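You operate a simulated robot arm through the tools that you are given. There is no shell and no other tool. Be economical: measure what you need, move in short steps, check, and stop when the job is done.

You are at the controls of a simulated two-armed robot. One attempt, no reset.

## Task
Take the black cup on the top of the steel trolley and put it away on the grey mat. Put the 2 grey-capped vial from the top of the steel trolley on the third board from the bottom of the steel shelf and the 14 grey-capped vial on the bare patch before the grey mat. Push the bottom counter drawer shut. Take the tan-strap jar marked "11" from the grey mat and put it on the second board from the bottom of the steel shelf. Put the blue tub on the rubber mat on the counter. Turn the green-badge blue knob to 1. Pull the white sliding door open. Any order will do. Set down upright: black cup, tan-strap jar, blue tub.

Only the result counts: the job must be done as asked and must still hold three seconds after the hand-in. Knocking over, shifting, dropping, spilling or breaking anything else fails it.

## Robot
Two 7-joint arms with two-finger parallel grippers on one trunk, on a base that drives. Base frame: it is fixed to the floor where the robot stands at the start and does not move with it; the origin is under the middle of the robot, x ahead of it, y to its left, z up; the surface under the hand at the start is at about z = 0.8. Readings come in m, degrees, newtons and seconds.
The left shoulder is at the start at [0.077, 0.182, 1.062], the right one opposite. With the tool pointing down near the work surface each hand reaches from about 0.32 to 0.76 m from the robot's upright axis, wherever it stands, measured 20 degrees to its own side. Places, roughly: bare patch before the grey mat (26x17 cm) [-1.68, 1.74, 0.84]; black cup (8x8x8 cm) [0.5, 0.1, 0.8]; blue tub (7x7x8 cm) [-3.5, -0.2, 1]; bottom counter drawer [-1, 0.2, 0.2]; green-badge blue knob [-3.7, 3.4, 0.8]; grey mat (66x17 cm) [-1.6, 1.56, 0.86]; grey-capped vial [0.5, 0, 0.75]; rubber mat on the counter (22x15 cm) [-2.24, -0.1, 0.9]; second board of the steel shelf (96x24 cm) [-3.52, -0.28, 0.56]; tan-strap jar [-1.75, 1.5, 1]; third board of the steel shelf (96x24 cm) [-3.52, -0.28, 0.96]; white sliding door [-2.7, -0.2, 1.8]. Payload 3.91 kg a hand.
Tool frame (each hand has its own): the origin (TCP) lies between the finger pads and is the grasp point; the fingertips stand 0.03 m ahead of it; z points along the fingers, y is the line along which they close. Largest opening 0.11 m; finger width 0.02, thickness 0.01; the body of the gripper, 0.048 by 0.112 m, starts 0.055 m behind the TCP.
Orientation is told as [roll, pitch, yaw] about the base's x, y, z axes, in that order, counted from this pose: with the fingers straight down and closing along the base's y, the tool's x points along the base's -x, its y along +y and its z along -z.

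## Interface
- The arms move only by the tool servo_tool. It takes "left_deltas", "right_deltas" or both (then of equal length, played together; a hand with none holds still); each is a list of rows, each a list of 3 entries, a list of its own where there are three numbers: the shift along the base's x, y, z in mm, then the turn, a rotation vector about the base's x, y, z in degrees, then the gripper command, from -1 (shut) to 1 (fully open), values between in proportion. In form: [[[x, y, z], [wx, wy, wz], claw], ...]. A call has 1 to 10 rows; each row is the pose to reach, as a shift and turn from the pose commanded when the call began. A row lasts 0.2 s, in which the tool goes at most 0.05 m and 8.6 degrees; a call with a longer step from one row to the next is refused whole, and so is a gripper value outside its range. A pose out of reach is approached as far as the arm can. The call stops where the force on the tool passes 40 N (or 10 N more than at its start, if that is more) or the arm is blocked; 0.2 s more then pass. The fingers move at their own pace (about 0.072 m/s each) and stop on an object; they squeeze with about 35 N. The grip force told is the motor's: it shows also when the fingers shut on nothing. Time passes only in rows, and 0.2 s behind the last, so rows that repeat a pose let the fingers close. It gives the time, the measured TCP pose, the force on the tool (base axes), the opening and the grip force at its end, in the units of the frame above (readings bear some noise), with the torque about the TCP (base axes, N m) and any sound that the robot's microphone picked up, and new pictures: "views" is both (left out), scene, wrist or none (wrist: the cameras of the hands that moved).
- Cameras (640 x 400 px; columns grow to the right, rows downward): "scene" is now at [0.1558, 0.0803, 1.2341]; the picture's right is [0.98, -0.21, 0.00], its down [-0.15, -0.68, -0.71] and it looks along [0.15, 0.70, -0.70] (base axes); focal length 214 px, centre (320, 200). "left" rides on the left gripper at [0.072, -0.017, -0.103] in its tool frame; the picture's right is [0.23, 0.97, 0.00], its down [-0.76, 0.18, -0.62] and it looks along [-0.61, 0.14, 0.78] (tool axes); focal length 222 px, centre (320, 200). "right" rides on the right gripper at [0.072, 0.017, -0.103] in its tool frame; the picture's right is [-0.23, 0.97, 0.00], its down [-0.76, -0.18, -0.62] and it looks along [-0.61, -0.14, 0.78] (tool axes); focal length 222 px, centre (320, 200). There is no depth. A picture from a camera that has moved, and an enlarged one, comes with that camera's place and axes in the base frame and with its lens.
- lift_body(by): slides the trunk up (or, below 0, down) by that many m; the arms and the scene camera ride with it, the base frame stays. It gives what a move gives, with no picture.
- base_move(legs): drives the robot by 1 to 6 legs, each [ahead, left, turn to the left] in m, m and degrees, along the robot's own axes; the way and the turn of a leg run together, so that a leg with both is an arc; at most 1.5 m and 180 degrees a leg. The arms and the cameras ride along, it lands a little off, and it stops where it bumps. It gives what a move gives, and a new picture of the scene camera.
- aim_head(pan, tilt): turns the head with the scene camera to pan (to the left, within 80 degrees either way) and tilt (down, from -29 to 69), counted from straight ahead of the robot. It gives what a move gives, and a new picture of the scene camera.
- inspect(camera, box): a new picture of the part [left, top, right, bottom] of that camera's present view, enlarged. No time passes.
- close_job(): hands the job in; it is judged then, once.

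Go step by step. Nothing tells you exact positions but the pictures and the camera data: compare them with the known pose of the tool, close in by small moves and look again before you grip or let go. The budget is 196 turns and 260 pictures, counting those below and the enlarged ones. Unless the task says otherwise, let go and move clear before handing in.

The tools are called after "Emit:" by a JSON object that holds its "api" and its "payload". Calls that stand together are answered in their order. servo_tool: Moves the arms, as the interface text tells. Its arguments: {"type":"object","properties":{"left_deltas":{"type":"array"},"right_deltas":{"type":"array"},"views":{"type":"string","enum":["both","scene","wrist","none"]}},"required":[]} The other tools are called the same way: lift_body (by) slides the trunk up or down; base_move (legs) drives the base; aim_head (pan, tilt) turns the head that bears the scene camera; inspect (camera, box) takes an enlarged picture of a part of a camera's view; close_job () hands the job in.

At the start:

```text
t: 0.0
left_ee_pos: [0.3146, 0.4536, 1.0333]
left_orientation: [-0.1, 0.0, 0.0]
left_contact_force: [-0.2, -0.6, 0.0]
left_wrist_torque: [-0.03, 0.0, 0.02]
left_finger_gap: 0.1104
left_gripper_force: 0.1
right_ee_pos: [0.4313, 0.0034, 1.044]
right_orientation: [0.1, 0.0, 0.0]
right_contact_force: [-0.3, 0.5, 0.7]
right_wrist_torque: [-0.02, 0.0, -0.01]
right_finger_gap: 0.1097
right_gripper_force: 0.1
trunk travel left (down, up): [-0.325, 0.189]
robot x, y, heading: [-0.0038, -0.0002, 0.1]
head pan, tilt: [77.7, 44.5]
```

scene: 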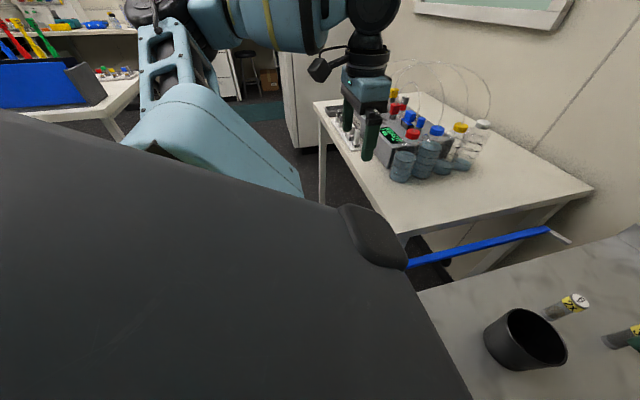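
right: 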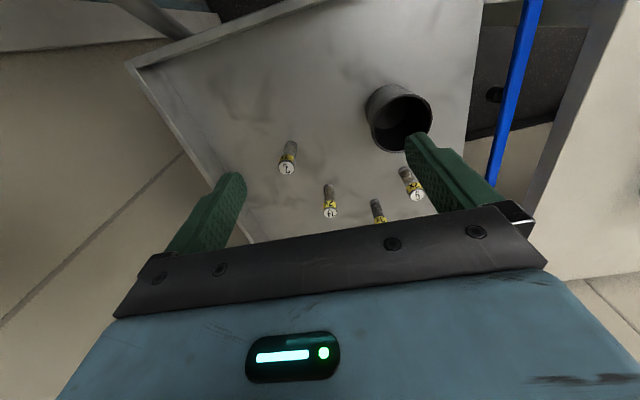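
left: 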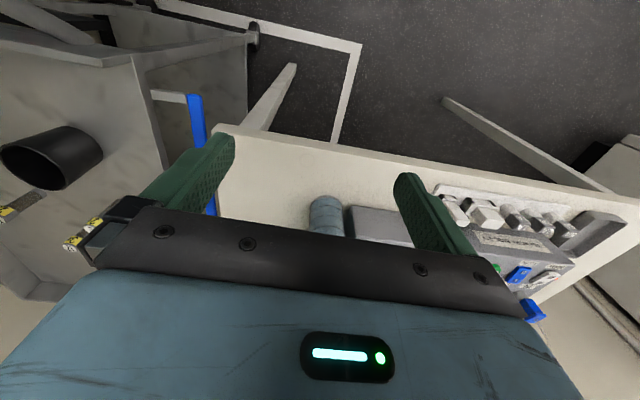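

I see the trolley ahead with the black cup and several grey-capped vials. I'll aim the head straight ahead and zoom on the vials' labels.

Emit:
{"api": "aim_head", "payload": {"pan": 0, "tilt": 50}}

Emit:
{"api": "inspect", "payload": {"camera": "right", "box": [240, 70, 460, 230]}}

```text
t: 1.5
left_ee_pos: [0.314, 0.4531, 1.0346]
left_orientation: [0.0, 0.0, 0.0]
left_contact_force: [0.5, 0.4, -0.5]
left_wrist_torque: [0.0, 0.0, 0.0]
left_finger_gap: 0.11
left_gripper_force: 0.1
right_ee_pos: [0.4317, 0.0034, 1.0443]
right_orientation: [0.0, 0.0, 0.1]
right_contact_force: [-0.2, -0.9, 0.2]
right_wrist_torque: [0.0, -0.01, -0.01]
right_finger_gap: 0.1099
right_gripper_force: 0.0
trunk travel left (down, up): [-0.325, 0.189]
robot x, y, heading: [-0.0011, 0.0011, 0.3]
head pan, tilt: [0.0, 50.0]
camera scene: at [0.2153, 0.0005, 1.2264], right [0.0, -1.0, 0.0], down [-0.77, 0.0, -0.64], along [0.64, 0.0, -0.77], focal length 214 px, centre (320, 200)
```

scene: 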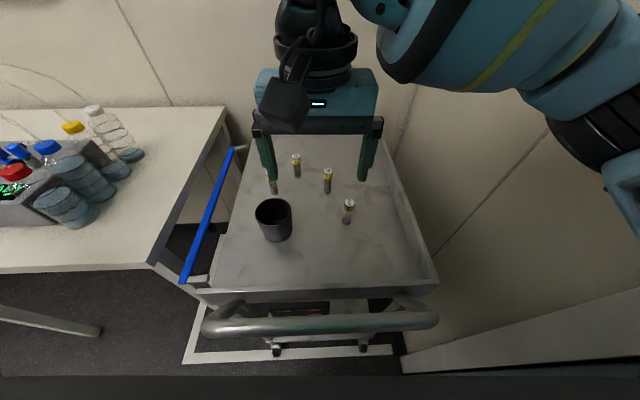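

```text
2.50 times, centred on (350, 150) of right
camera zoom: at [0.3599, 0.0203, 1.1463], right [0.23, 0.97, 0.0], down [0.76, -0.18, 0.62], along [0.61, -0.14, -0.78], focal length 555 px, centre (245, 325)
```

zoom: 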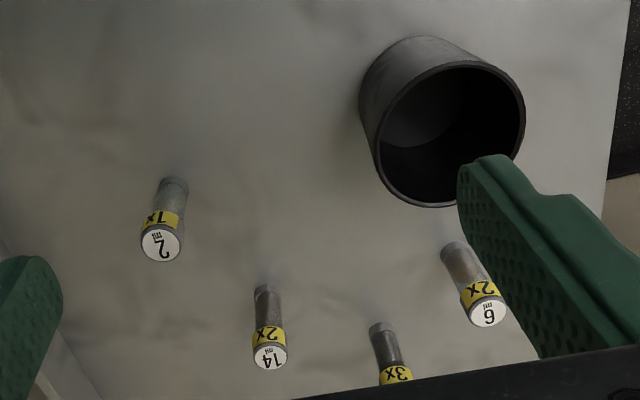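

The vials show 2(?), 14, 6 and one hidden. I'll zoom to confirm the numbers.

Emit:
{"api": "inspect", "payload": {"camera": "right", "box": [270, 130, 350, 220]}}

Emit:
{"api": "inspect", "payload": {"camera": "scene", "box": [240, 140, 380, 250]}}

```text
4.44 times, centred on (310, 175) of right
camera zoom: at [0.3599, 0.0203, 1.1463], right [0.23, 0.97, 0.0], down [0.76, -0.18, 0.62], along [0.61, -0.14, -0.78], focal length 987 px, centre (364, 311)
```

zoom: 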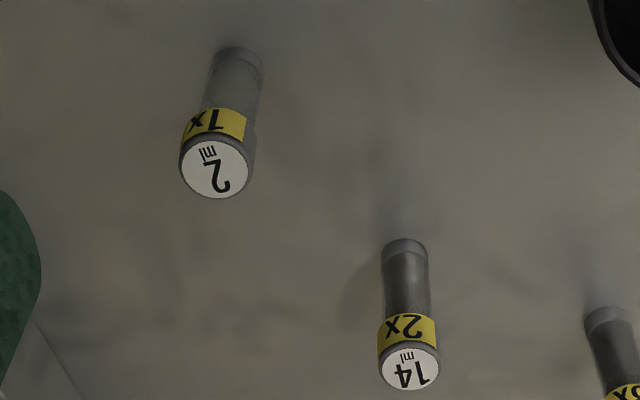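

```text
3.64 times, centred on (310, 195) of scene
camera zoom: at [0.2153, 0.0005, 1.2264], right [0.0, -1.0, 0.0], down [-0.77, 0.0, -0.64], along [0.64, 0.0, -0.77], focal length 780 px, centre (356, 218)
```

zoom: 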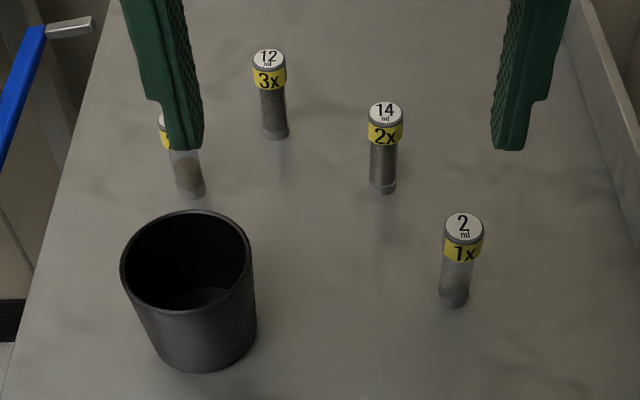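

Labels are clear: 2 at about (0.515, -0.066), 14 at about (0.618, -0.021), cup at about (0.482, 0.105), trolley top z≈0.78. Right hand goes above vial 14 first.

Emit:
{"api": "servo_tool", "payload": {"right_deltas": [[[40, -5, -20], [0, 0, 0], 0.2], [[80, -10, -40], [0, 0, 0], 0.0], [[120, -16, -60], [0, 0, 0], -0.1], [[155, -20, -80], [0, 0, 0], -0.1], [[187, -24, -100], [0, 0, 0], -0.1], [[187, -24, -110], [0, 0, 0], -0.1]]}}

```text
t: 2.9
left_ee_pos: [0.3144, 0.4558, 1.0335]
left_orientation: [0.0, 0.0, 0.0]
left_contact_force: [0.0, 0.5, -0.2]
left_wrist_torque: [-0.01, 0.01, -0.01]
left_finger_gap: 0.1098
left_gripper_force: 0.0
right_ee_pos: [0.6169, -0.0194, 0.9352]
right_orientation: [0.0, 0.0, 0.0]
right_contact_force: [-0.6, 0.0, -0.6]
right_wrist_torque: [0.0, 0.01, 0.02]
right_finger_gap: 0.0493
right_gripper_force: 0.1
trunk travel left (down, up): [-0.325, 0.189]
robot x, y, heading: [0.0006, 0.001, -0.1]
head pan, tilt: [0.0, 50.0]
camera scene: at [0.2152, 0.0002, 1.2265], right [0.0, -1.0, 0.0], down [-0.77, 0.0, -0.64], along [0.64, 0.0, -0.77], focal length 214 px, centre (320, 200)
camera right: at [0.5449, -0.0027, 1.0364], right [0.23, 0.97, 0.0], down [0.76, -0.18, 0.62], along [0.61, -0.14, -0.78], focal length 222 px, centre (320, 200)
```

scene: 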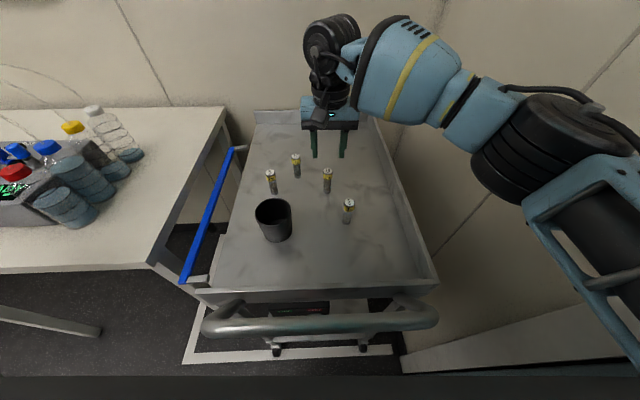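
right: 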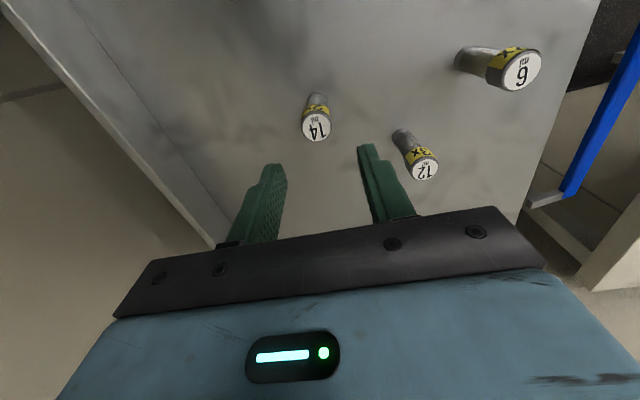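

Vial 14 is right under the fingers (≈0.613, -0.021). Descending and gripping.

Emit:
{"api": "servo_tool", "payload": {"right_deltas": [[[-3, -1, -40], [0, 0, 0], -0.1], [[-3, -1, -80], [0, 0, 0], -0.1], [[-3, -1, -107], [0, 0, 0], -0.1], [[-3, -1, -107], [0, 0, 0], -1], [[-3, -1, -107], [0, 0, 0], -1], [[-3, -1, -107], [0, 0, 0], -1]]}}

```text
t: 4.3
left_ee_pos: [0.3123, 0.4546, 1.0341]
left_orientation: [0.2, -0.2, 0.0]
left_contact_force: [0.7, -0.1, 0.6]
left_wrist_torque: [0.0, 0.01, -0.03]
left_finger_gap: 0.1097
left_gripper_force: 0.1
right_ee_pos: [0.6187, -0.0248, 0.8308]
right_orientation: [0.0, -0.3, -0.1]
right_contact_force: [2.9, -8.8, 25.1]
right_wrist_torque: [-0.4, 0.16, 0.1]
right_finger_gap: 0.0205
right_gripper_force: 35.3
trunk travel left (down, up): [-0.325, 0.189]
robot x, y, heading: [-0.0019, 0.0044, -0.0]
head pan, tilt: [0.0, 50.0]
camera scene: at [0.2136, -0.0004, 1.2269], right [0.0, -1.0, 0.0], down [-0.77, 0.0, -0.64], along [0.64, 0.0, -0.77], focal length 214 px, centre (320, 200)
camera right: at [0.545, -0.0074, 0.9315], right [0.23, 0.97, 0.0], down [0.76, -0.18, 0.63], along [0.61, -0.14, -0.78], focal length 222 px, centre (320, 200)
```

scene: 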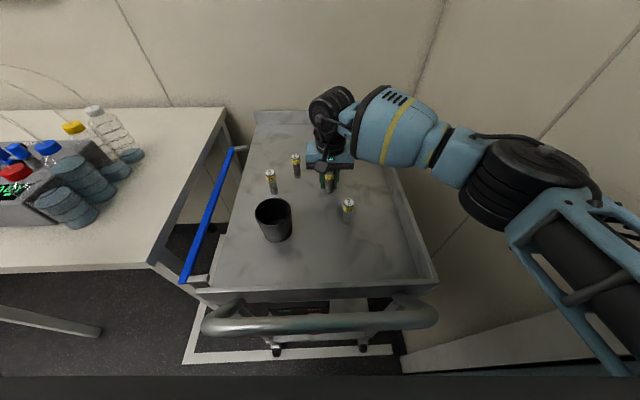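
right: 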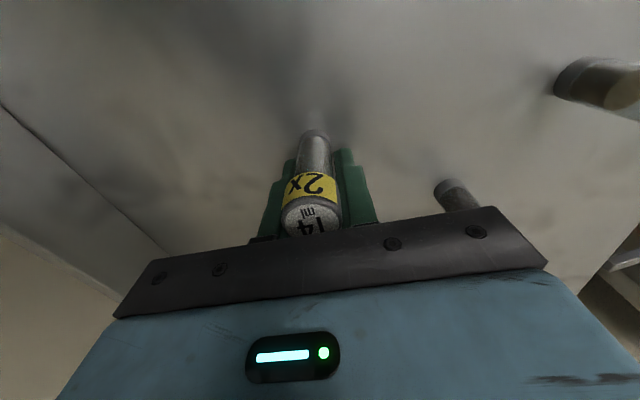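

Vial 14 is gripped (surface seems nearer z=0.80). Lift it, take it aside, while the left hand goes over the cup.

Emit:
{"api": "servo_tool", "payload": {"right_deltas": [[[0, 0, 40], [0, 0, 0], -1], [[0, 0, 80], [0, 0, 0], -1], [[0, 0, 120], [0, 0, 0], -1], [[-20, -40, 140], [0, 0, 0], -1], [[-40, -80, 150], [0, 0, 0], -1], [[-60, -120, 150], [0, 0, 0], -1], [[-80, -160, 150], [0, 0, 0], -1], [[-100, -200, 150], [0, 0, 0], -1], [[-120, -220, 150], [0, 0, 0], -1], [[-140, -240, 150], [0, 0, 0], -1]], "left_deltas": [[[15, -35, 0], [0, 0, 0], 1], [[30, -70, 0], [0, 0, 0], 1], [[45, -105, 0], [0, 0, 0], 1], [[60, -140, 0], [0, 0, 0], 1], [[80, -175, -10], [0, 0, 0], 1], [[100, -210, -20], [0, 0, 0], 1], [[118, -245, -40], [0, 0, 0], 1], [[135, -280, -55], [0, 0, 0], 1], [[152, -315, -70], [0, 0, 0], 1], [[169, -348, -80], [0, 0, 0], 1]]}}

```text
t: 6.0
left_ee_pos: [0.4212, 0.2377, 0.9905]
left_orientation: [-1.3, -0.7, 0.9]
left_contact_force: [-0.6, 0.3, -0.5]
left_wrist_torque: [-0.04, -0.03, 0.01]
left_finger_gap: 0.11
left_gripper_force: 0.0
right_ee_pos: [0.496, -0.0493, 0.9968]
right_orientation: [-2.2, -1.9, 15.0]
right_contact_force: [-0.2, 0.7, 0.0]
right_wrist_torque: [0.01, 0.0, -0.02]
right_finger_gap: 0.0204
right_gripper_force: 34.8
trunk travel left (down, up): [-0.325, 0.189]
robot x, y, heading: [-0.0018, 0.0082, 1.2]
head pan, tilt: [0.0, 50.0]
stopped in row 8 (right hand): the arm was blocked; the commanded pose is now the measured one
camera scene: at [0.2015, 0.0378, 1.2288], right [0.02, -1.0, 0.02], down [-0.76, -0.03, -0.65], along [0.65, -0.01, -0.76], focal length 214 px, centre (320, 200)
camera right: at [0.4176, -0.0489, 1.095], right [-0.03, 1.0, -0.03], down [0.75, 0.04, 0.65], along [0.66, 0.0, -0.76], focal length 222 px, centre (320, 200)
camera left: at [0.3478, 0.2209, 1.0927], right [-0.24, 0.97, -0.02], down [0.75, 0.2, 0.63], along [0.61, 0.13, -0.78], focal length 222 px, centre (320, 200)
```

scene: 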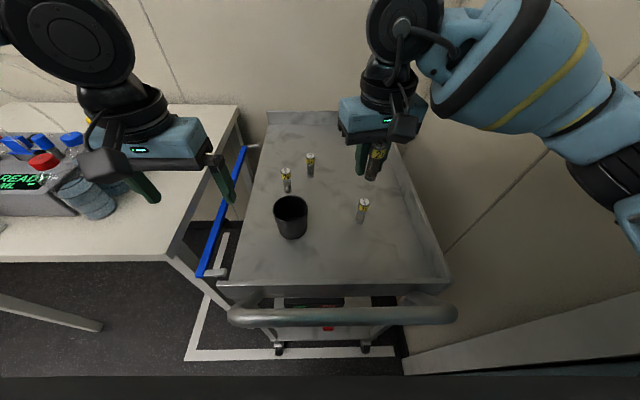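
right: 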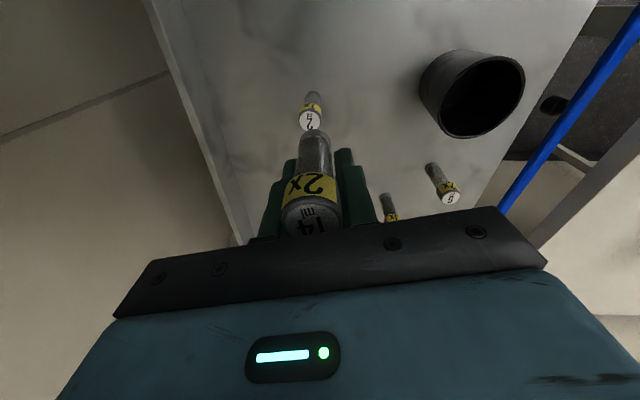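
left: 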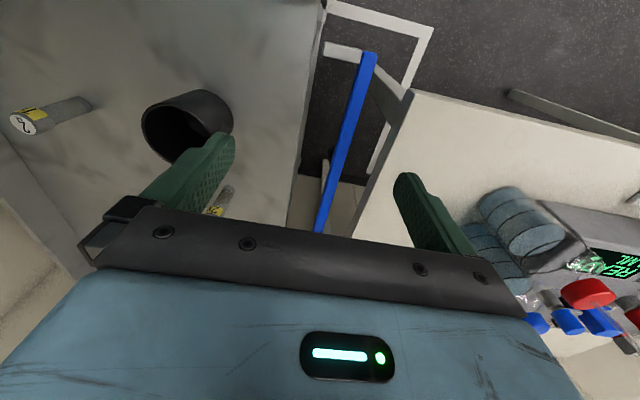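

The right elbow touched the wall on the right. I'll bring the right hand back toward where it was free, keeping it high, and straighten it; the left holds.

Emit:
{"api": "servo_tool", "payload": {"right_deltas": [[[20, 8, 10], [0, 0, -5], -1], [[40, 15, 20], [2, 2, -10], -1], [[60, 20, 30], [2, 2, -15], -1], [[80, 22, 50], [2, 2, -15], -1], [[100, 22, 70], [2, 2, -15], -1]], "views": "scene"}}

```text
t: 7.2
left_ee_pos: [0.4347, 0.2079, 0.9896]
left_orientation: [0.2, 0.0, 0.5]
left_contact_force: [-0.3, -0.3, 0.2]
left_wrist_torque: [-0.01, 0.02, 0.0]
left_finger_gap: 0.1102
left_gripper_force: 0.1
right_ee_pos: [0.6112, -0.0659, 1.054]
right_orientation: [1.9, 0.8, -1.9]
right_contact_force: [0.5, 0.2, -0.6]
right_wrist_torque: [0.01, -0.04, 0.02]
right_finger_gap: 0.0204
right_gripper_force: 35.2
trunk travel left (down, up): [-0.325, 0.189]
robot x, y, heading: [0.0003, 0.0035, 0.5]
head pan, tilt: [0.0, 50.0]
camera scene: at [0.2161, 0.0054, 1.2263], right [0.01, -1.0, 0.0], down [-0.77, -0.01, -0.64], along [0.64, 0.01, -0.77], focal length 214 px, centre (320, 200)
```

scene: 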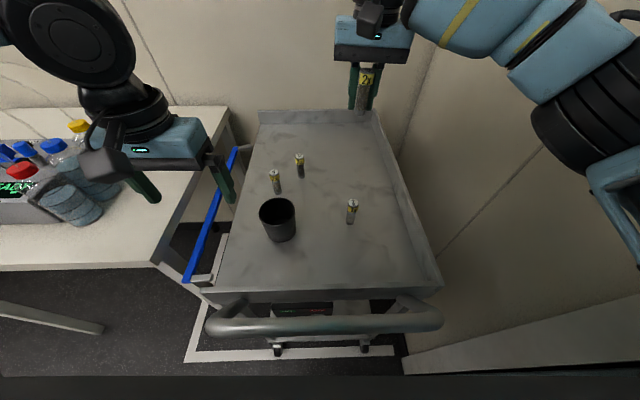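

Clear of the wall now. The left hand moves above the cup at about (0.473, 0.098).

Emit:
{"api": "servo_tool", "payload": {"left_deltas": [[[10, -35, 0], [0, 0, 0], 1], [[20, -70, -5], [0, 0, 0], 1], [[38, -110, -15], [0, 0, 0], 1], [[38, -110, -30], [0, 0, 0], 1]]}}

```text
t: 8.2
left_ee_pos: [0.4605, 0.1285, 0.9821]
left_orientation: [0.1, 0.0, 0.6]
left_contact_force: [-0.3, 0.2, 0.0]
left_wrist_torque: [0.02, 0.02, -0.02]
left_finger_gap: 0.1098
left_gripper_force: 0.0
left hand out of reach, approached as far as the arm can: row 3, 4
right_ee_pos: [0.61, -0.0648, 1.0533]
right_orientation: [1.8, 0.8, -1.7]
right_contact_force: [0.2, 0.3, 0.4]
right_wrist_torque: [0.03, -0.01, 0.02]
right_finger_gap: 0.0208
right_gripper_force: 35.0
trunk travel left (down, up): [-0.325, 0.189]
robot x, y, heading: [0.0001, 0.003, 0.7]
head pan, tilt: [0.0, 50.0]
camera scene: at [0.2155, 0.0058, 1.2265], right [0.01, -1.0, 0.0], down [-0.77, -0.01, -0.64], along [0.64, 0.01, -0.77], focal length 214 px, centre (320, 200)
camera left: at [0.3867, 0.1108, 1.0848], right [-0.24, 0.97, 0.0], down [0.76, 0.18, 0.62], along [0.61, 0.15, -0.78], focal length 222 px, centre (320, 200)
```

scene: 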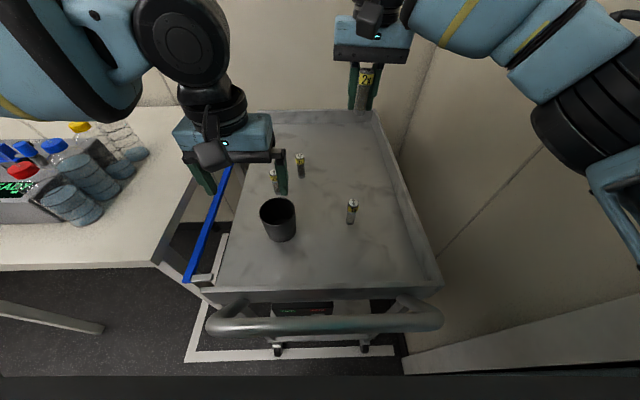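
left: 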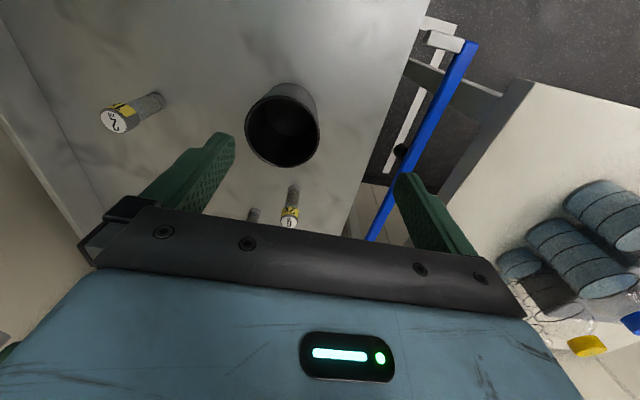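

The left arm is at a reach limit across the body. Cup is at about (0.469, 0.098); I'll try with the wrist yawed, since the cup is round.

Emit:
{"api": "servo_tool", "payload": {"left_deltas": [[[0, 0, 0], [0, 0, -8], 1], [[0, -5, 0], [0, 0, -16], 1], [[5, -15, 0], [0, 0, -24], 1], [[8, -30, 0], [0, 0, -30], 1], [[8, -30, 0], [0, 0, -30], 1]], "views": "wrist"}}

```text
t: 9.4
left_ee_pos: [0.4623, 0.1307, 0.9775]
left_orientation: [0.1, -0.1, -27.2]
left_contact_force: [0.3, 0.5, -0.2]
left_wrist_torque: [-0.05, -0.02, 0.05]
left_finger_gap: 0.1099
left_gripper_force: 0.0
left hand out of reach, approached as far as the arm can: row 2, 3, 4, 5
right_ee_pos: [0.6112, -0.0647, 1.0546]
right_orientation: [1.9, 0.7, -1.7]
right_contact_force: [0.6, 0.2, -0.7]
right_wrist_torque: [-0.01, 0.01, -0.02]
right_finger_gap: 0.0202
right_gripper_force: 34.5
trunk travel left (down, up): [-0.325, 0.189]
robot x, y, heading: [-0.0005, 0.0068, 0.6]
head pan, tilt: [0.0, 50.0]
camera left: at [0.391, 0.1477, 1.0808], right [0.24, 0.97, 0.0], down [0.76, -0.19, 0.62], along [0.61, -0.15, -0.78], focal length 222 px, centre (320, 200)
```

left: 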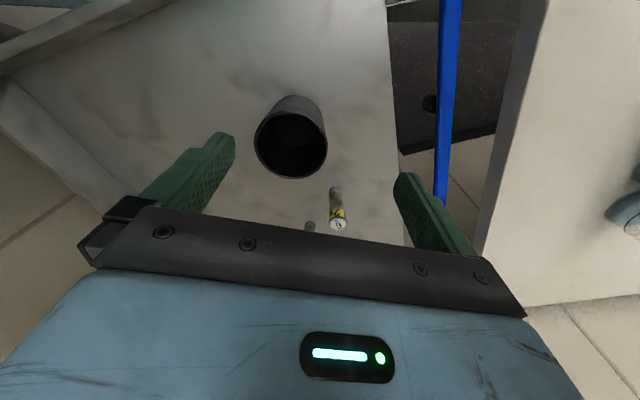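

Still azimuth-limited. I'll extend the right hand inward/forward a bit, then turn the base slightly right so the cup is more on the left side.

Emit:
{"api": "servo_tool", "payload": {"right_deltas": [[[15, 30, 10], [0, 0, 0], -1], [[30, 60, 20], [0, 0, 0], -1], [[40, 85, 30], [0, 0, 0], -1]], "left_deltas": [[[0, 0, 5], [0, 0, 6], 1], [[0, 0, 10], [0, 0, 12], 1], [[0, 0, 15], [0, 0, 18], 1]], "views": "none"}}

Emit:
{"api": "base_move", "payload": {"legs": [[0, 0, -7]]}}

```text
t: 10.4
left_ee_pos: [0.4625, 0.1306, 0.9942]
left_orientation: [-0.1, -0.1, -11.2]
left_contact_force: [-0.1, 0.5, 0.1]
left_wrist_torque: [0.0, 0.01, -0.03]
left_finger_gap: 0.1101
left_gripper_force: 0.0
right_ee_pos: [0.6485, -0.0278, 1.0725]
right_orientation: [2.9, 1.2, -6.1]
right_contact_force: [-0.3, 1.0, 0.9]
right_wrist_torque: [0.0, -0.04, -0.02]
right_finger_gap: 0.0204
right_gripper_force: 34.4
right hand out of reach, approached as far as the arm can: row 3
trunk travel left (down, up): [-0.325, 0.189]
robot x, y, heading: [0.0024, 0.0047, 0.9]
head pan, tilt: [0.0, 50.0]
stopped in row 3 (right hand): the arm was blocked; the commanded pose is now the measured one
```

```text
t: 11.4
left_ee_pos: [0.4756, 0.0704, 0.9937]
left_orientation: [0.0, -0.2, -18.2]
left_contact_force: [0.6, -0.8, -0.2]
left_wrist_torque: [0.01, 0.0, 0.01]
left_finger_gap: 0.1101
left_gripper_force: 0.0
right_ee_pos: [0.6412, -0.1073, 1.0723]
right_orientation: [3.1, 1.3, -13.0]
right_contact_force: [0.0, -0.5, 0.0]
right_wrist_torque: [0.01, -0.02, 0.03]
right_finger_gap: 0.0203
right_gripper_force: 35.2
trunk travel left (down, up): [-0.325, 0.189]
robot x, y, heading: [0.0015, 0.0043, -6.3]
head pan, tilt: [0.0, 50.0]
camera scene: at [0.2144, -0.0213, 1.2264], right [-0.11, -0.99, 0.0], down [-0.76, 0.09, -0.64], along [0.64, -0.07, -0.77], focal length 214 px, centre (320, 200)
```

scene: 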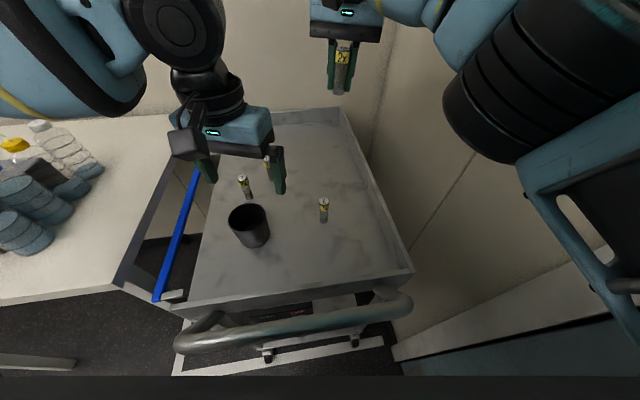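

The turn worked. Moving left hand over the cup and partway down to check.

Emit:
{"api": "servo_tool", "payload": {"left_deltas": [[[-3, 14, 0], [0, 0, 0], 1], [[-5, 26, -15], [0, 0, 0], 1], [[-5, 26, -45], [0, 0, 0], 1], [[-5, 26, -65], [0, 0, 0], 1]]}}

```text
t: 12.4
left_ee_pos: [0.4697, 0.097, 0.9293]
left_orientation: [0.0, -0.1, -18.2]
left_contact_force: [-0.1, -0.2, -0.6]
left_wrist_torque: [-0.03, 0.01, -0.01]
left_finger_gap: 0.1101
left_gripper_force: 0.0
right_ee_pos: [0.6411, -0.108, 1.0719]
right_orientation: [3.0, 1.2, -13.1]
right_contact_force: [-0.4, 0.0, -1.1]
right_wrist_torque: [0.01, -0.01, 0.0]
right_finger_gap: 0.0205
right_gripper_force: 35.0
trunk travel left (down, up): [-0.325, 0.189]
robot x, y, heading: [0.002, 0.0023, -6.3]
head pan, tilt: [0.0, 50.0]
camera scene: at [0.2145, -0.021, 1.2264], right [-0.11, -0.99, 0.0], down [-0.76, 0.09, -0.64], along [0.64, -0.07, -0.77], focal length 214 px, centre (320, 200)
camera left: at [0.395, 0.1043, 1.0326], right [0.09, 1.0, 0.0], down [0.78, -0.07, 0.62], along [0.62, -0.06, -0.78], focal length 222 px, centre (320, 200)
```

scene: 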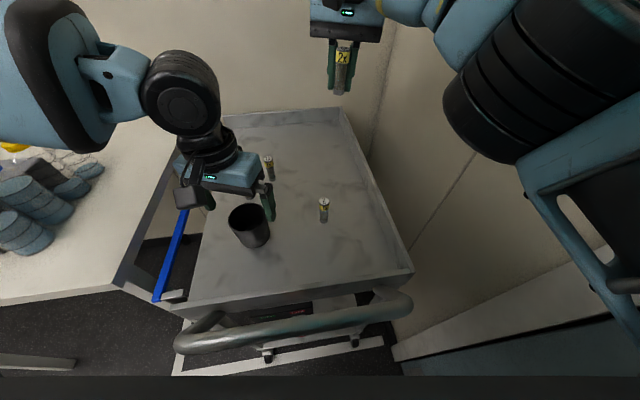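
left: 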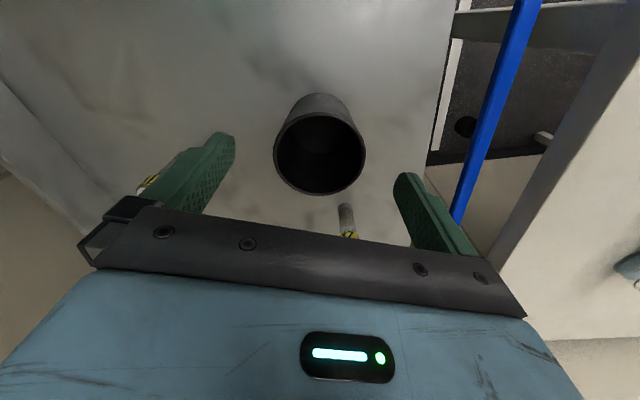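

Cup is centred between the fingers. Descend and grip.

Emit:
{"api": "servo_tool", "payload": {"left_deltas": [[[0, 0, -40], [0, 0, 0], 1], [[0, 0, -80], [0, 0, 0], 1], [[0, 0, -80], [0, 0, 0], -1], [[0, 0, -80], [0, 0, 0], -1], [[0, 0, -80], [0, 0, 0], -1]], "views": "wrist"}}

```text
t: 13.6
left_ee_pos: [0.4687, 0.0975, 0.8503]
left_orientation: [0.0, -0.1, -18.2]
left_contact_force: [-0.1, -0.8, 0.9]
left_wrist_torque: [-0.05, -0.01, 0.0]
left_finger_gap: 0.0677
left_gripper_force: 35.1
right_ee_pos: [0.6402, -0.1073, 1.0733]
right_orientation: [3.0, 1.3, -13.0]
right_contact_force: [0.4, 0.3, 0.1]
right_wrist_torque: [0.01, 0.01, -0.03]
right_finger_gap: 0.0205
right_gripper_force: 35.4
trunk travel left (down, up): [-0.325, 0.189]
robot x, y, heading: [0.0016, 0.0033, -6.4]
head pan, tilt: [0.0, 50.0]
camera left: at [0.3945, 0.104, 0.9515], right [0.09, 1.0, 0.0], down [0.78, -0.07, 0.62], along [0.62, -0.06, -0.78], focal length 222 px, centre (320, 200)
```

left: 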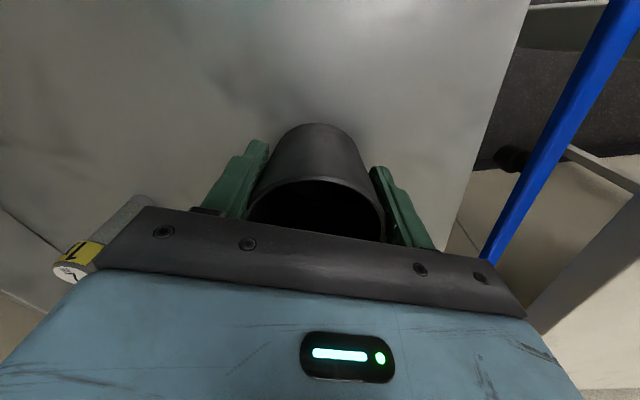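

Cup gripped. Lifting, then backing out of the trolley bay.

Emit:
{"api": "servo_tool", "payload": {"left_deltas": [[[0, 0, 40], [0, 0, 0], -1], [[0, 0, 80], [0, 0, 0], -1], [[0, 0, 120], [0, 0, 0], -1], [[-10, 10, 160], [0, 0, 0], -1], [[-20, 20, 180], [0, 0, 0], -1]], "views": "none"}}

Emit:
{"api": "base_move", "payload": {"legs": [[-0.5, 0, 6]]}}

Emit:
{"api": "aim_head", "payload": {"pan": 75, "tilt": 20}}

```text
t: 14.8
left_ee_pos: [0.4505, 0.1184, 1.0289]
left_orientation: [0.0, -0.1, -18.2]
left_contact_force: [-0.6, 0.1, 0.4]
left_wrist_torque: [0.0, 0.0, -0.01]
left_finger_gap: 0.0675
left_gripper_force: 35.1
right_ee_pos: [0.6398, -0.1076, 1.0727]
right_orientation: [2.9, 1.4, -13.0]
right_contact_force: [-0.1, 0.4, 0.4]
right_wrist_torque: [0.0, 0.02, -0.01]
right_finger_gap: 0.0
right_gripper_force: 35.1
trunk travel left (down, up): [-0.325, 0.189]
robot x, y, heading: [0.0021, 0.0038, -6.4]
head pan, tilt: [0.0, 50.0]
```

```text
t: 17.8
left_ee_pos: [-0.0556, 0.1956, 1.024]
left_orientation: [-0.1, 0.3, -12.0]
left_contact_force: [0.2, 0.5, 1.0]
left_wrist_torque: [0.03, -0.01, 0.02]
left_finger_gap: 0.0671
left_gripper_force: 34.9
right_ee_pos: [0.1561, -0.0083, 1.0698]
right_orientation: [3.0, 1.8, -6.9]
right_contact_force: [-0.2, 0.1, -0.4]
right_wrist_torque: [-0.01, 0.01, -0.02]
right_finger_gap: 0.0
right_gripper_force: 34.8
trunk travel left (down, up): [-0.325, 0.189]
robot x, y, heading: [-0.4983, 0.0333, -0.5]
head pan, tilt: [0.0, 50.0]
stopped in leg 1: the robot was blocked; the commanded pose is now the measured one
camera scene: at [-0.276, 0.0331, 1.2249], right [0.0, -1.0, 0.0], down [-0.77, 0.0, -0.64], along [0.64, 0.0, -0.77], focal length 214 px, centre (320, 200)
```

scene: 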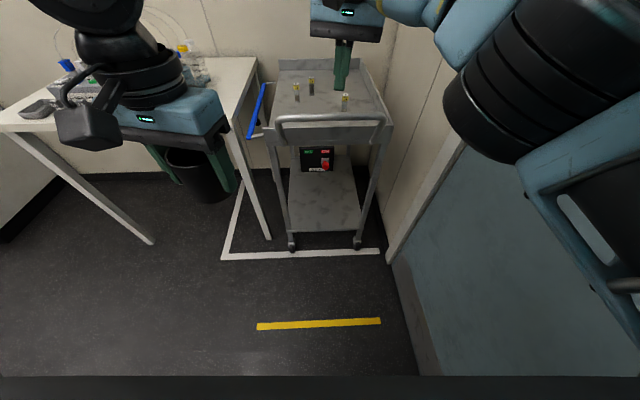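

```text
t: 19.3
left_ee_pos: [-0.0557, 0.1974, 1.0235]
left_orientation: [-0.2, 0.5, -12.1]
left_contact_force: [0.0, 0.4, 0.0]
left_wrist_torque: [0.01, 0.03, -0.02]
left_finger_gap: 0.0677
left_gripper_force: 34.8
right_ee_pos: [0.1572, -0.0085, 1.0667]
right_orientation: [3.0, 1.7, -6.9]
right_contact_force: [-0.3, -0.3, 0.6]
right_wrist_torque: [-0.03, -0.02, 0.04]
right_finger_gap: 0.0
right_gripper_force: 34.6
trunk travel left (down, up): [-0.325, 0.189]
robot x, y, heading: [-0.4996, 0.0354, -0.5]
head pan, tilt: [75.0, 20.0]
camera scene: at [-0.3272, 0.1232, 1.2704], right [0.96, -0.26, -0.01], down [-0.1, -0.33, -0.94], along [0.25, 0.91, -0.34], focal length 214 px, centre (320, 200)
```

scene: 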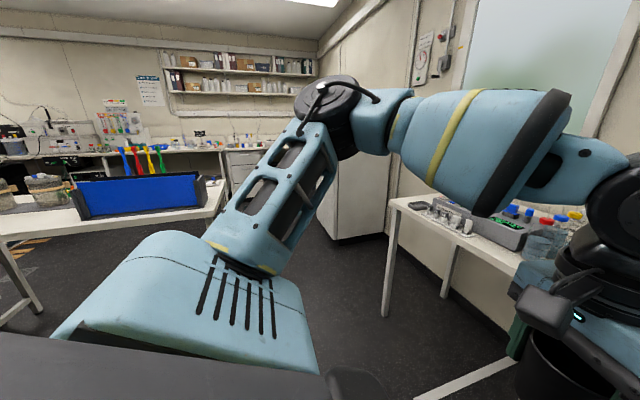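

The right gripper is now empty — vial 14 slipped out during the lift. I need to find it; also the base was blocked near the end of the reverse. Looking back at the trolley.

Emit:
{"api": "aim_head", "payload": {"pan": 0, "tilt": 40}}

Emit:
{"api": "inspect", "payload": {"camera": "scene", "box": [220, 40, 420, 230]}}

Emit:
{"api": "inspect", "payload": {"camera": "right", "box": [0, 0, 640, 400]}}

```text
t: 20.7
left_ee_pos: [-0.0574, 0.1975, 1.0237]
left_orientation: [-0.2, 0.5, -12.0]
left_contact_force: [-0.5, 1.1, 0.4]
left_wrist_torque: [-0.01, 0.01, 0.01]
left_finger_gap: 0.0676
left_gripper_force: 35.3
right_ee_pos: [0.1569, -0.0082, 1.0676]
right_orientation: [3.0, 1.9, -6.9]
right_contact_force: [-0.4, 0.1, -0.5]
right_wrist_torque: [-0.03, -0.02, 0.0]
right_finger_gap: 0.0
right_gripper_force: 34.9
trunk travel left (down, up): [-0.325, 0.189]
robot x, y, heading: [-0.5032, 0.031, -0.5]
head pan, tilt: [0.0, 40.0]
camera scene: at [-0.267, 0.033, 1.2386], right [0.0, -1.0, 0.0], down [-0.65, 0.0, -0.76], along [0.76, 0.0, -0.65], focal length 214 px, centre (320, 200)
```

scene: 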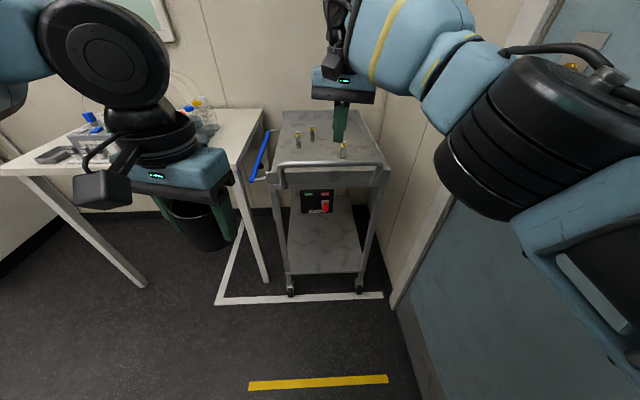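

```text
2.11 times, centred on (320, 135) of scene
camera zoom: at [-0.267, 0.033, 1.2386], right [0.0, -1.0, 0.0], down [-0.65, 0.0, -0.76], along [0.76, 0.0, -0.65], focal length 452 px, centre (320, 337)
```

zoom: 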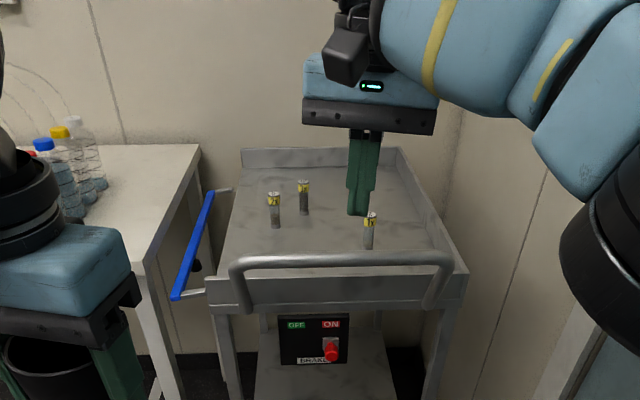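

```text
1.00 times, centred on (320, 200) of right (not enlarged: the box is as wide or as high as the picture)
camera zoom: at [0.0902, 0.0112, 1.1723], right [0.34, 0.94, 0.04], down [0.75, -0.3, 0.59], along [0.56, -0.17, -0.81], focal length 222 px, centre (320, 200)
```

zoom: 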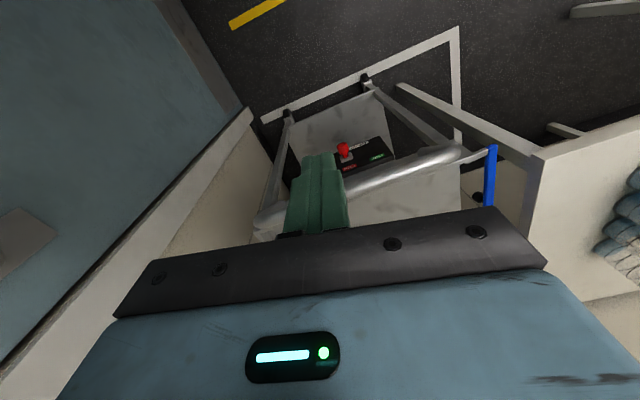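

Vial 14 isn't visible; it could be hidden behind the right fingers at the trolley's far right. Move the right hand up out of the view and zoom.

Emit:
{"api": "servo_tool", "payload": {"right_deltas": [[[-20, 0, 40], [0, 0, 0], -1], [[-40, 0, 80], [0, 0, 0], -1], [[-60, 0, 120], [0, 0, 0], -1], [[-80, 0, 150], [0, 0, 0], -1]], "views": "none"}}

Emit:
{"api": "inspect", "payload": {"camera": "scene", "box": [250, 80, 410, 200]}}

```text
t: 21.7
left_ee_pos: [-0.056, 0.1967, 1.0231]
left_orientation: [-0.1, 0.5, -12.1]
left_contact_force: [0.0, -0.5, 0.2]
left_wrist_torque: [0.01, -0.01, 0.02]
left_finger_gap: 0.0674
left_gripper_force: 35.1
right_ee_pos: [0.0776, -0.009, 1.2192]
right_orientation: [3.0, 1.9, -6.9]
right_contact_force: [-0.5, -0.2, -0.8]
right_wrist_torque: [0.02, 0.01, -0.02]
right_finger_gap: 0.0001
right_gripper_force: 35.1
trunk travel left (down, up): [-0.325, 0.189]
robot x, y, heading: [-0.4986, 0.0335, -0.1]
head pan, tilt: [0.0, 40.0]
```

```text
3.33 times, centred on (330, 140) of scene
camera zoom: at [-0.2669, 0.0329, 1.2386], right [-0.01, -1.0, 0.0], down [-0.65, 0.0, -0.76], along [0.76, 0.0, -0.65], focal length 715 px, centre (287, 400)
```

zoom: 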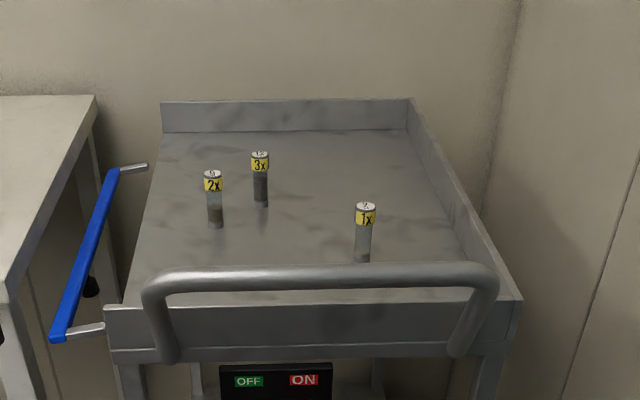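

Not on the visible top. Zoom on the lower trolley shelf and floor.

Emit:
{"api": "inspect", "payload": {"camera": "scene", "box": [200, 170, 420, 310]}}

Emit:
{"api": "inspect", "payload": {"camera": "scene", "box": [160, 270, 420, 400]}}

```text
2.86 times, centred on (310, 240) of scene
camera zoom: at [-0.2669, 0.0329, 1.2386], right [-0.01, -1.0, 0.0], down [-0.65, 0.0, -0.76], along [0.76, 0.0, -0.65], focal length 613 px, centre (349, 86)
```

zoom: 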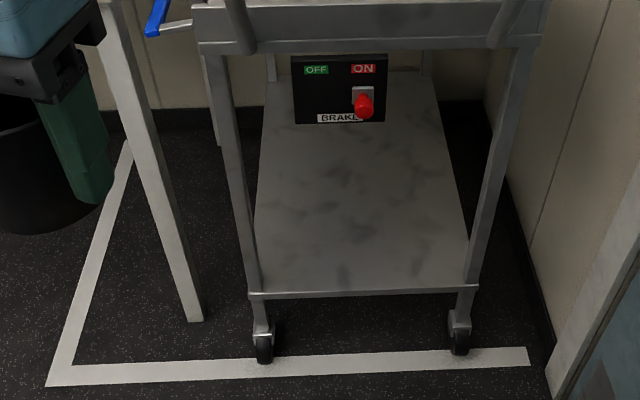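

```text
2.46 times, centred on (290, 335) of scene
camera zoom: at [-0.2669, 0.0329, 1.2386], right [-0.01, -1.0, 0.0], down [-0.65, 0.0, -0.76], along [0.76, 0.0, -0.65], focal length 528 px, centre (394, -132)
```

zoom: 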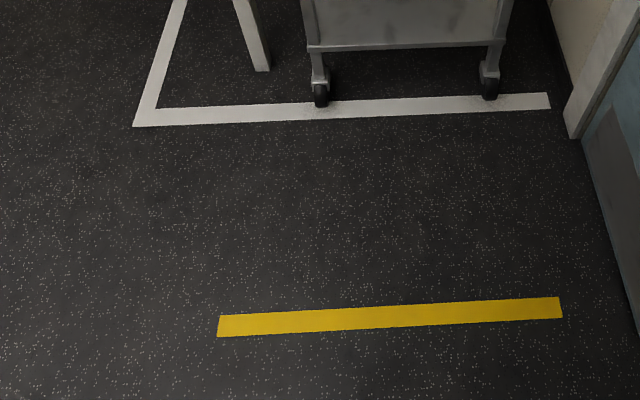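

Not there either; the only hidden spots are behind the front lip or behind the trolley. Drive back closer and look down.

Emit:
{"api": "base_move", "payload": {"legs": [[0.45, 0, 0]]}}

Emit:
{"api": "aim_head", "payload": {"pan": -10, "tilt": 62}}

```text
t: 24.4
left_ee_pos: [0.3779, 0.1913, 1.0277]
left_orientation: [0.0, 0.1, -12.3]
left_contact_force: [-0.3, -0.9, -0.3]
left_wrist_torque: [0.0, 0.02, 0.0]
left_finger_gap: 0.0673
left_gripper_force: 34.3
right_ee_pos: [0.5112, -0.0159, 1.2234]
right_orientation: [3.1, 1.3, -7.0]
right_contact_force: [0.1, -0.5, -0.2]
right_wrist_torque: [0.0, -0.01, -0.02]
right_finger_gap: 0.0
right_gripper_force: 34.8
trunk travel left (down, up): [-0.325, 0.189]
robot x, y, heading: [-0.0599, 0.03, -0.6]
head pan, tilt: [0.0, 40.0]
camera scene: at [0.1654, 0.0281, 1.2406], right [-0.01, -1.0, 0.0], down [-0.64, 0.01, -0.77], along [0.77, -0.01, -0.64], focal length 214 px, centre (320, 200)
```

scene: 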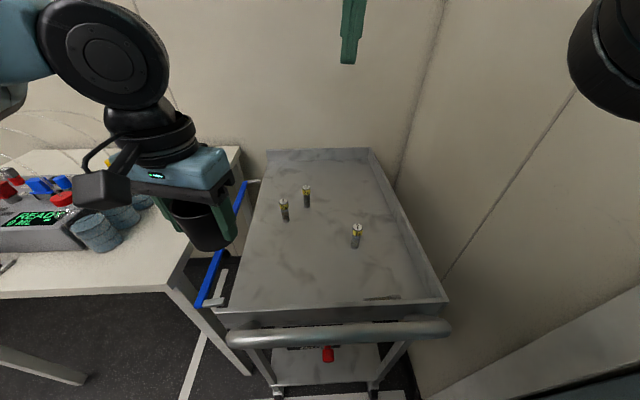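

```text
t: 25.3
left_ee_pos: [0.3779, 0.1911, 1.0278]
left_orientation: [-0.1, -0.1, -12.3]
left_contact_force: [-1.0, -0.4, -0.7]
left_wrist_torque: [0.01, 0.01, -0.04]
left_finger_gap: 0.0675
left_gripper_force: 35.0
right_ee_pos: [0.5105, -0.0155, 1.2233]
right_orientation: [3.3, 1.5, -7.3]
right_contact_force: [-0.5, 0.2, 0.2]
right_wrist_torque: [0.01, -0.04, -0.01]
right_finger_gap: 0.0001
right_gripper_force: 34.8
trunk travel left (down, up): [-0.325, 0.189]
robot x, y, heading: [-0.0524, 0.0312, -0.8]
head pan, tilt: [-10.0, 62.0]
camera scene: at [0.1514, 0.0193, 1.2199], right [-0.13, -0.99, 0.0], down [-0.81, 0.11, -0.57], along [0.57, -0.08, -0.82], focal length 214 px, centre (320, 200)
```

scene: 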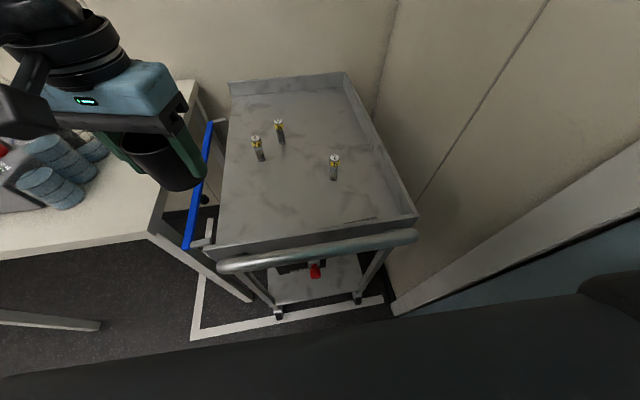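

Something thin lies just behind the front lip on the right – likely vial 14. Zoom.

Emit:
{"api": "inspect", "payload": {"camera": "scene", "box": [310, 190, 430, 250]}}

```text
5.33 times, centred on (370, 220) of scene
camera zoom: at [0.1514, 0.0193, 1.2199], right [-0.13, -0.99, 0.0], down [-0.81, 0.11, -0.57], along [0.57, -0.08, -0.82], focal length 1144 px, centre (53, 93)
```

zoom: 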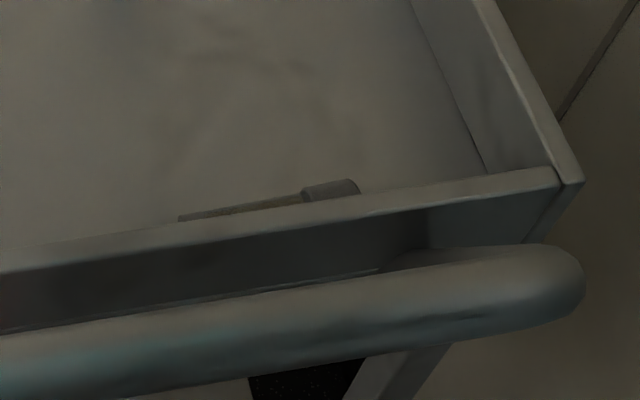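

Vial 14 lies intact along the front lip; I'll fetch it later with a free hand. First I'll deliver the cup: back up and look toward the mat table.

Emit:
{"api": "base_move", "payload": {"legs": [[-0.38, 0, 0], [0, 0, 90]]}}

Emit:
{"api": "aim_head", "payload": {"pan": 35, "tilt": 20}}

```text
t: 31.5
left_ee_pos: [-0.5994, 0.465, 1.0268]
left_orientation: [-0.1, 0.0, 78.5]
left_contact_force: [0.4, 1.0, -0.7]
left_wrist_torque: [-0.01, 0.02, -0.01]
left_finger_gap: 0.0672
left_gripper_force: 34.6
right_ee_pos: [-0.3953, 0.6014, 1.2229]
right_orientation: [3.1, 1.3, 83.6]
right_contact_force: [0.1, -0.4, 0.0]
right_wrist_torque: [-0.02, 0.02, -0.02]
right_finger_gap: 0.0
right_gripper_force: 35.1
trunk travel left (down, up): [-0.325, 0.189]
robot x, y, heading: [-0.4306, 0.0279, 90.0]
head pan, tilt: [-10.0, 62.0]
camera scene: at [-0.4232, 0.243, 1.2201], right [0.99, -0.13, 0.0], down [-0.1, -0.81, -0.58], along [0.07, 0.57, -0.82], focal length 214 px, centre (320, 200)
```

scene: 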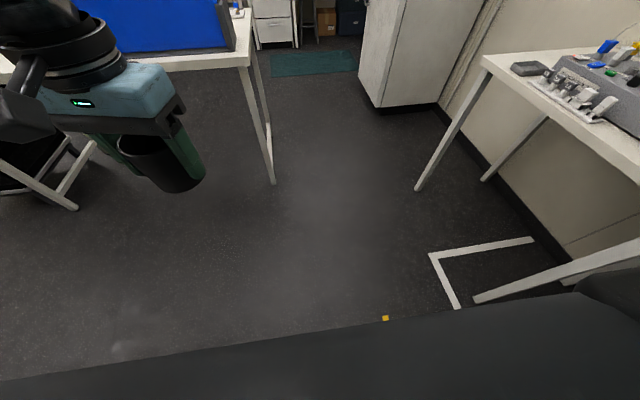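

```text
t: 32.6
left_ee_pos: [-0.5986, 0.4656, 1.0273]
left_orientation: [0.0, 0.0, 78.5]
left_contact_force: [0.7, -0.5, -0.9]
left_wrist_torque: [-0.03, -0.01, -0.02]
left_finger_gap: 0.0673
left_gripper_force: 35.2
right_ee_pos: [-0.3947, 0.6006, 1.2233]
right_orientation: [3.2, 1.3, 83.7]
right_contact_force: [-0.3, 0.2, 0.1]
right_wrist_torque: [0.0, -0.01, -0.01]
right_finger_gap: 0.0
right_gripper_force: 35.0
trunk travel left (down, up): [-0.325, 0.189]
robot x, y, heading: [-0.4352, 0.0332, 90.4]
head pan, tilt: [35.0, 20.0]
camera scene: at [-0.4861, 0.2474, 1.2719], right [0.82, 0.58, 0.0], down [0.2, -0.28, -0.94], along [-0.54, 0.77, -0.34], focal length 214 px, centre (320, 200)
```

scene: 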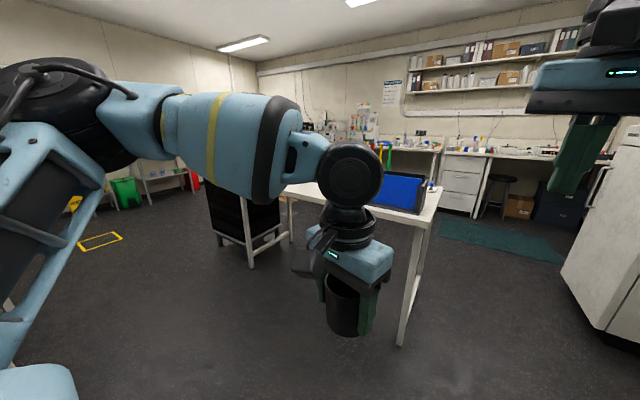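

The mat table stands with its right legs at x≈-0.63, y≈1.3+; its front seems to be on the +y side. I'll pass through the gap to its right, and look.

Emit:
{"api": "base_move", "payload": {"legs": [[0, -0.3, 0], [1.4, 0, 0], [1.1, 0, 0], [0, 0, 90]]}}

Emit:
{"api": "aim_head", "payload": {"pan": 40, "tilt": 25}}

```text
t: 51.5
left_ee_pos: [-0.5548, 2.3599, 1.0279]
left_orientation: [0.0, 0.0, 168.0]
left_contact_force: [-0.2, 0.3, 0.3]
left_wrist_torque: [0.01, -0.02, -0.03]
left_finger_gap: 0.0671
left_gripper_force: 35.2
right_ee_pos: [-0.6887, 2.564, 1.2232]
right_orientation: [3.2, 1.2, 173.0]
right_contact_force: [0.2, -0.9, -0.3]
right_wrist_torque: [0.0, -0.04, -0.04]
right_finger_gap: 0.0
right_gripper_force: 35.3
trunk travel left (down, up): [-0.325, 0.189]
robot x, y, heading: [-0.1197, 2.5218, 180.0]
head pan, tilt: [35.0, 20.0]
camera scene: at [-0.3343, 2.4698, 1.272], right [-0.57, 0.82, 0.0], down [0.28, 0.19, -0.94], along [-0.77, -0.53, -0.34], focal length 214 px, centre (320, 200)
```

scene: 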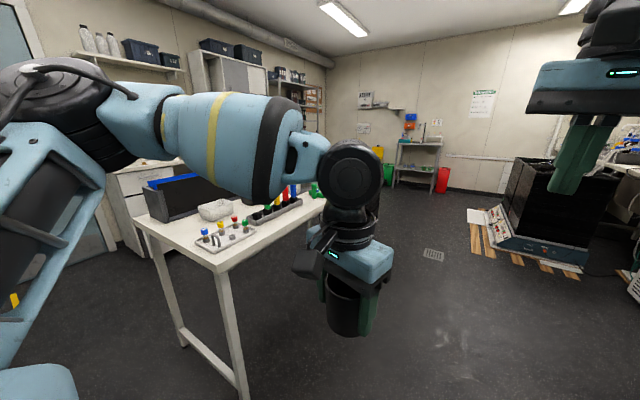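

```text
t: 52.1
left_ee_pos: [-0.5541, 2.359, 1.0276]
left_orientation: [0.0, 0.0, 167.8]
left_contact_force: [0.7, -0.1, -0.9]
left_wrist_torque: [-0.01, 0.01, -0.02]
left_finger_gap: 0.0673
left_gripper_force: 35.0
right_ee_pos: [-0.6873, 2.5641, 1.2228]
right_orientation: [3.1, 1.3, 173.0]
right_contact_force: [-0.5, -0.9, -0.2]
right_wrist_torque: [-0.02, -0.02, 0.0]
right_finger_gap: 0.0
right_gripper_force: 35.0
trunk travel left (down, up): [-0.325, 0.189]
robot x, y, heading: [-0.1145, 2.5222, 179.8]
head pan, tilt: [40.0, 25.0]
camera scene: at [-0.3286, 2.464, 1.2639], right [-0.64, 0.77, 0.0], down [0.33, 0.27, -0.91], along [-0.7, -0.58, -0.42], focal length 214 px, centre (320, 200)
```

scene: 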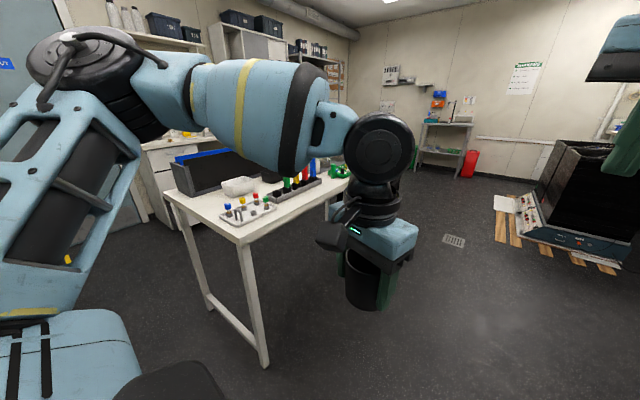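

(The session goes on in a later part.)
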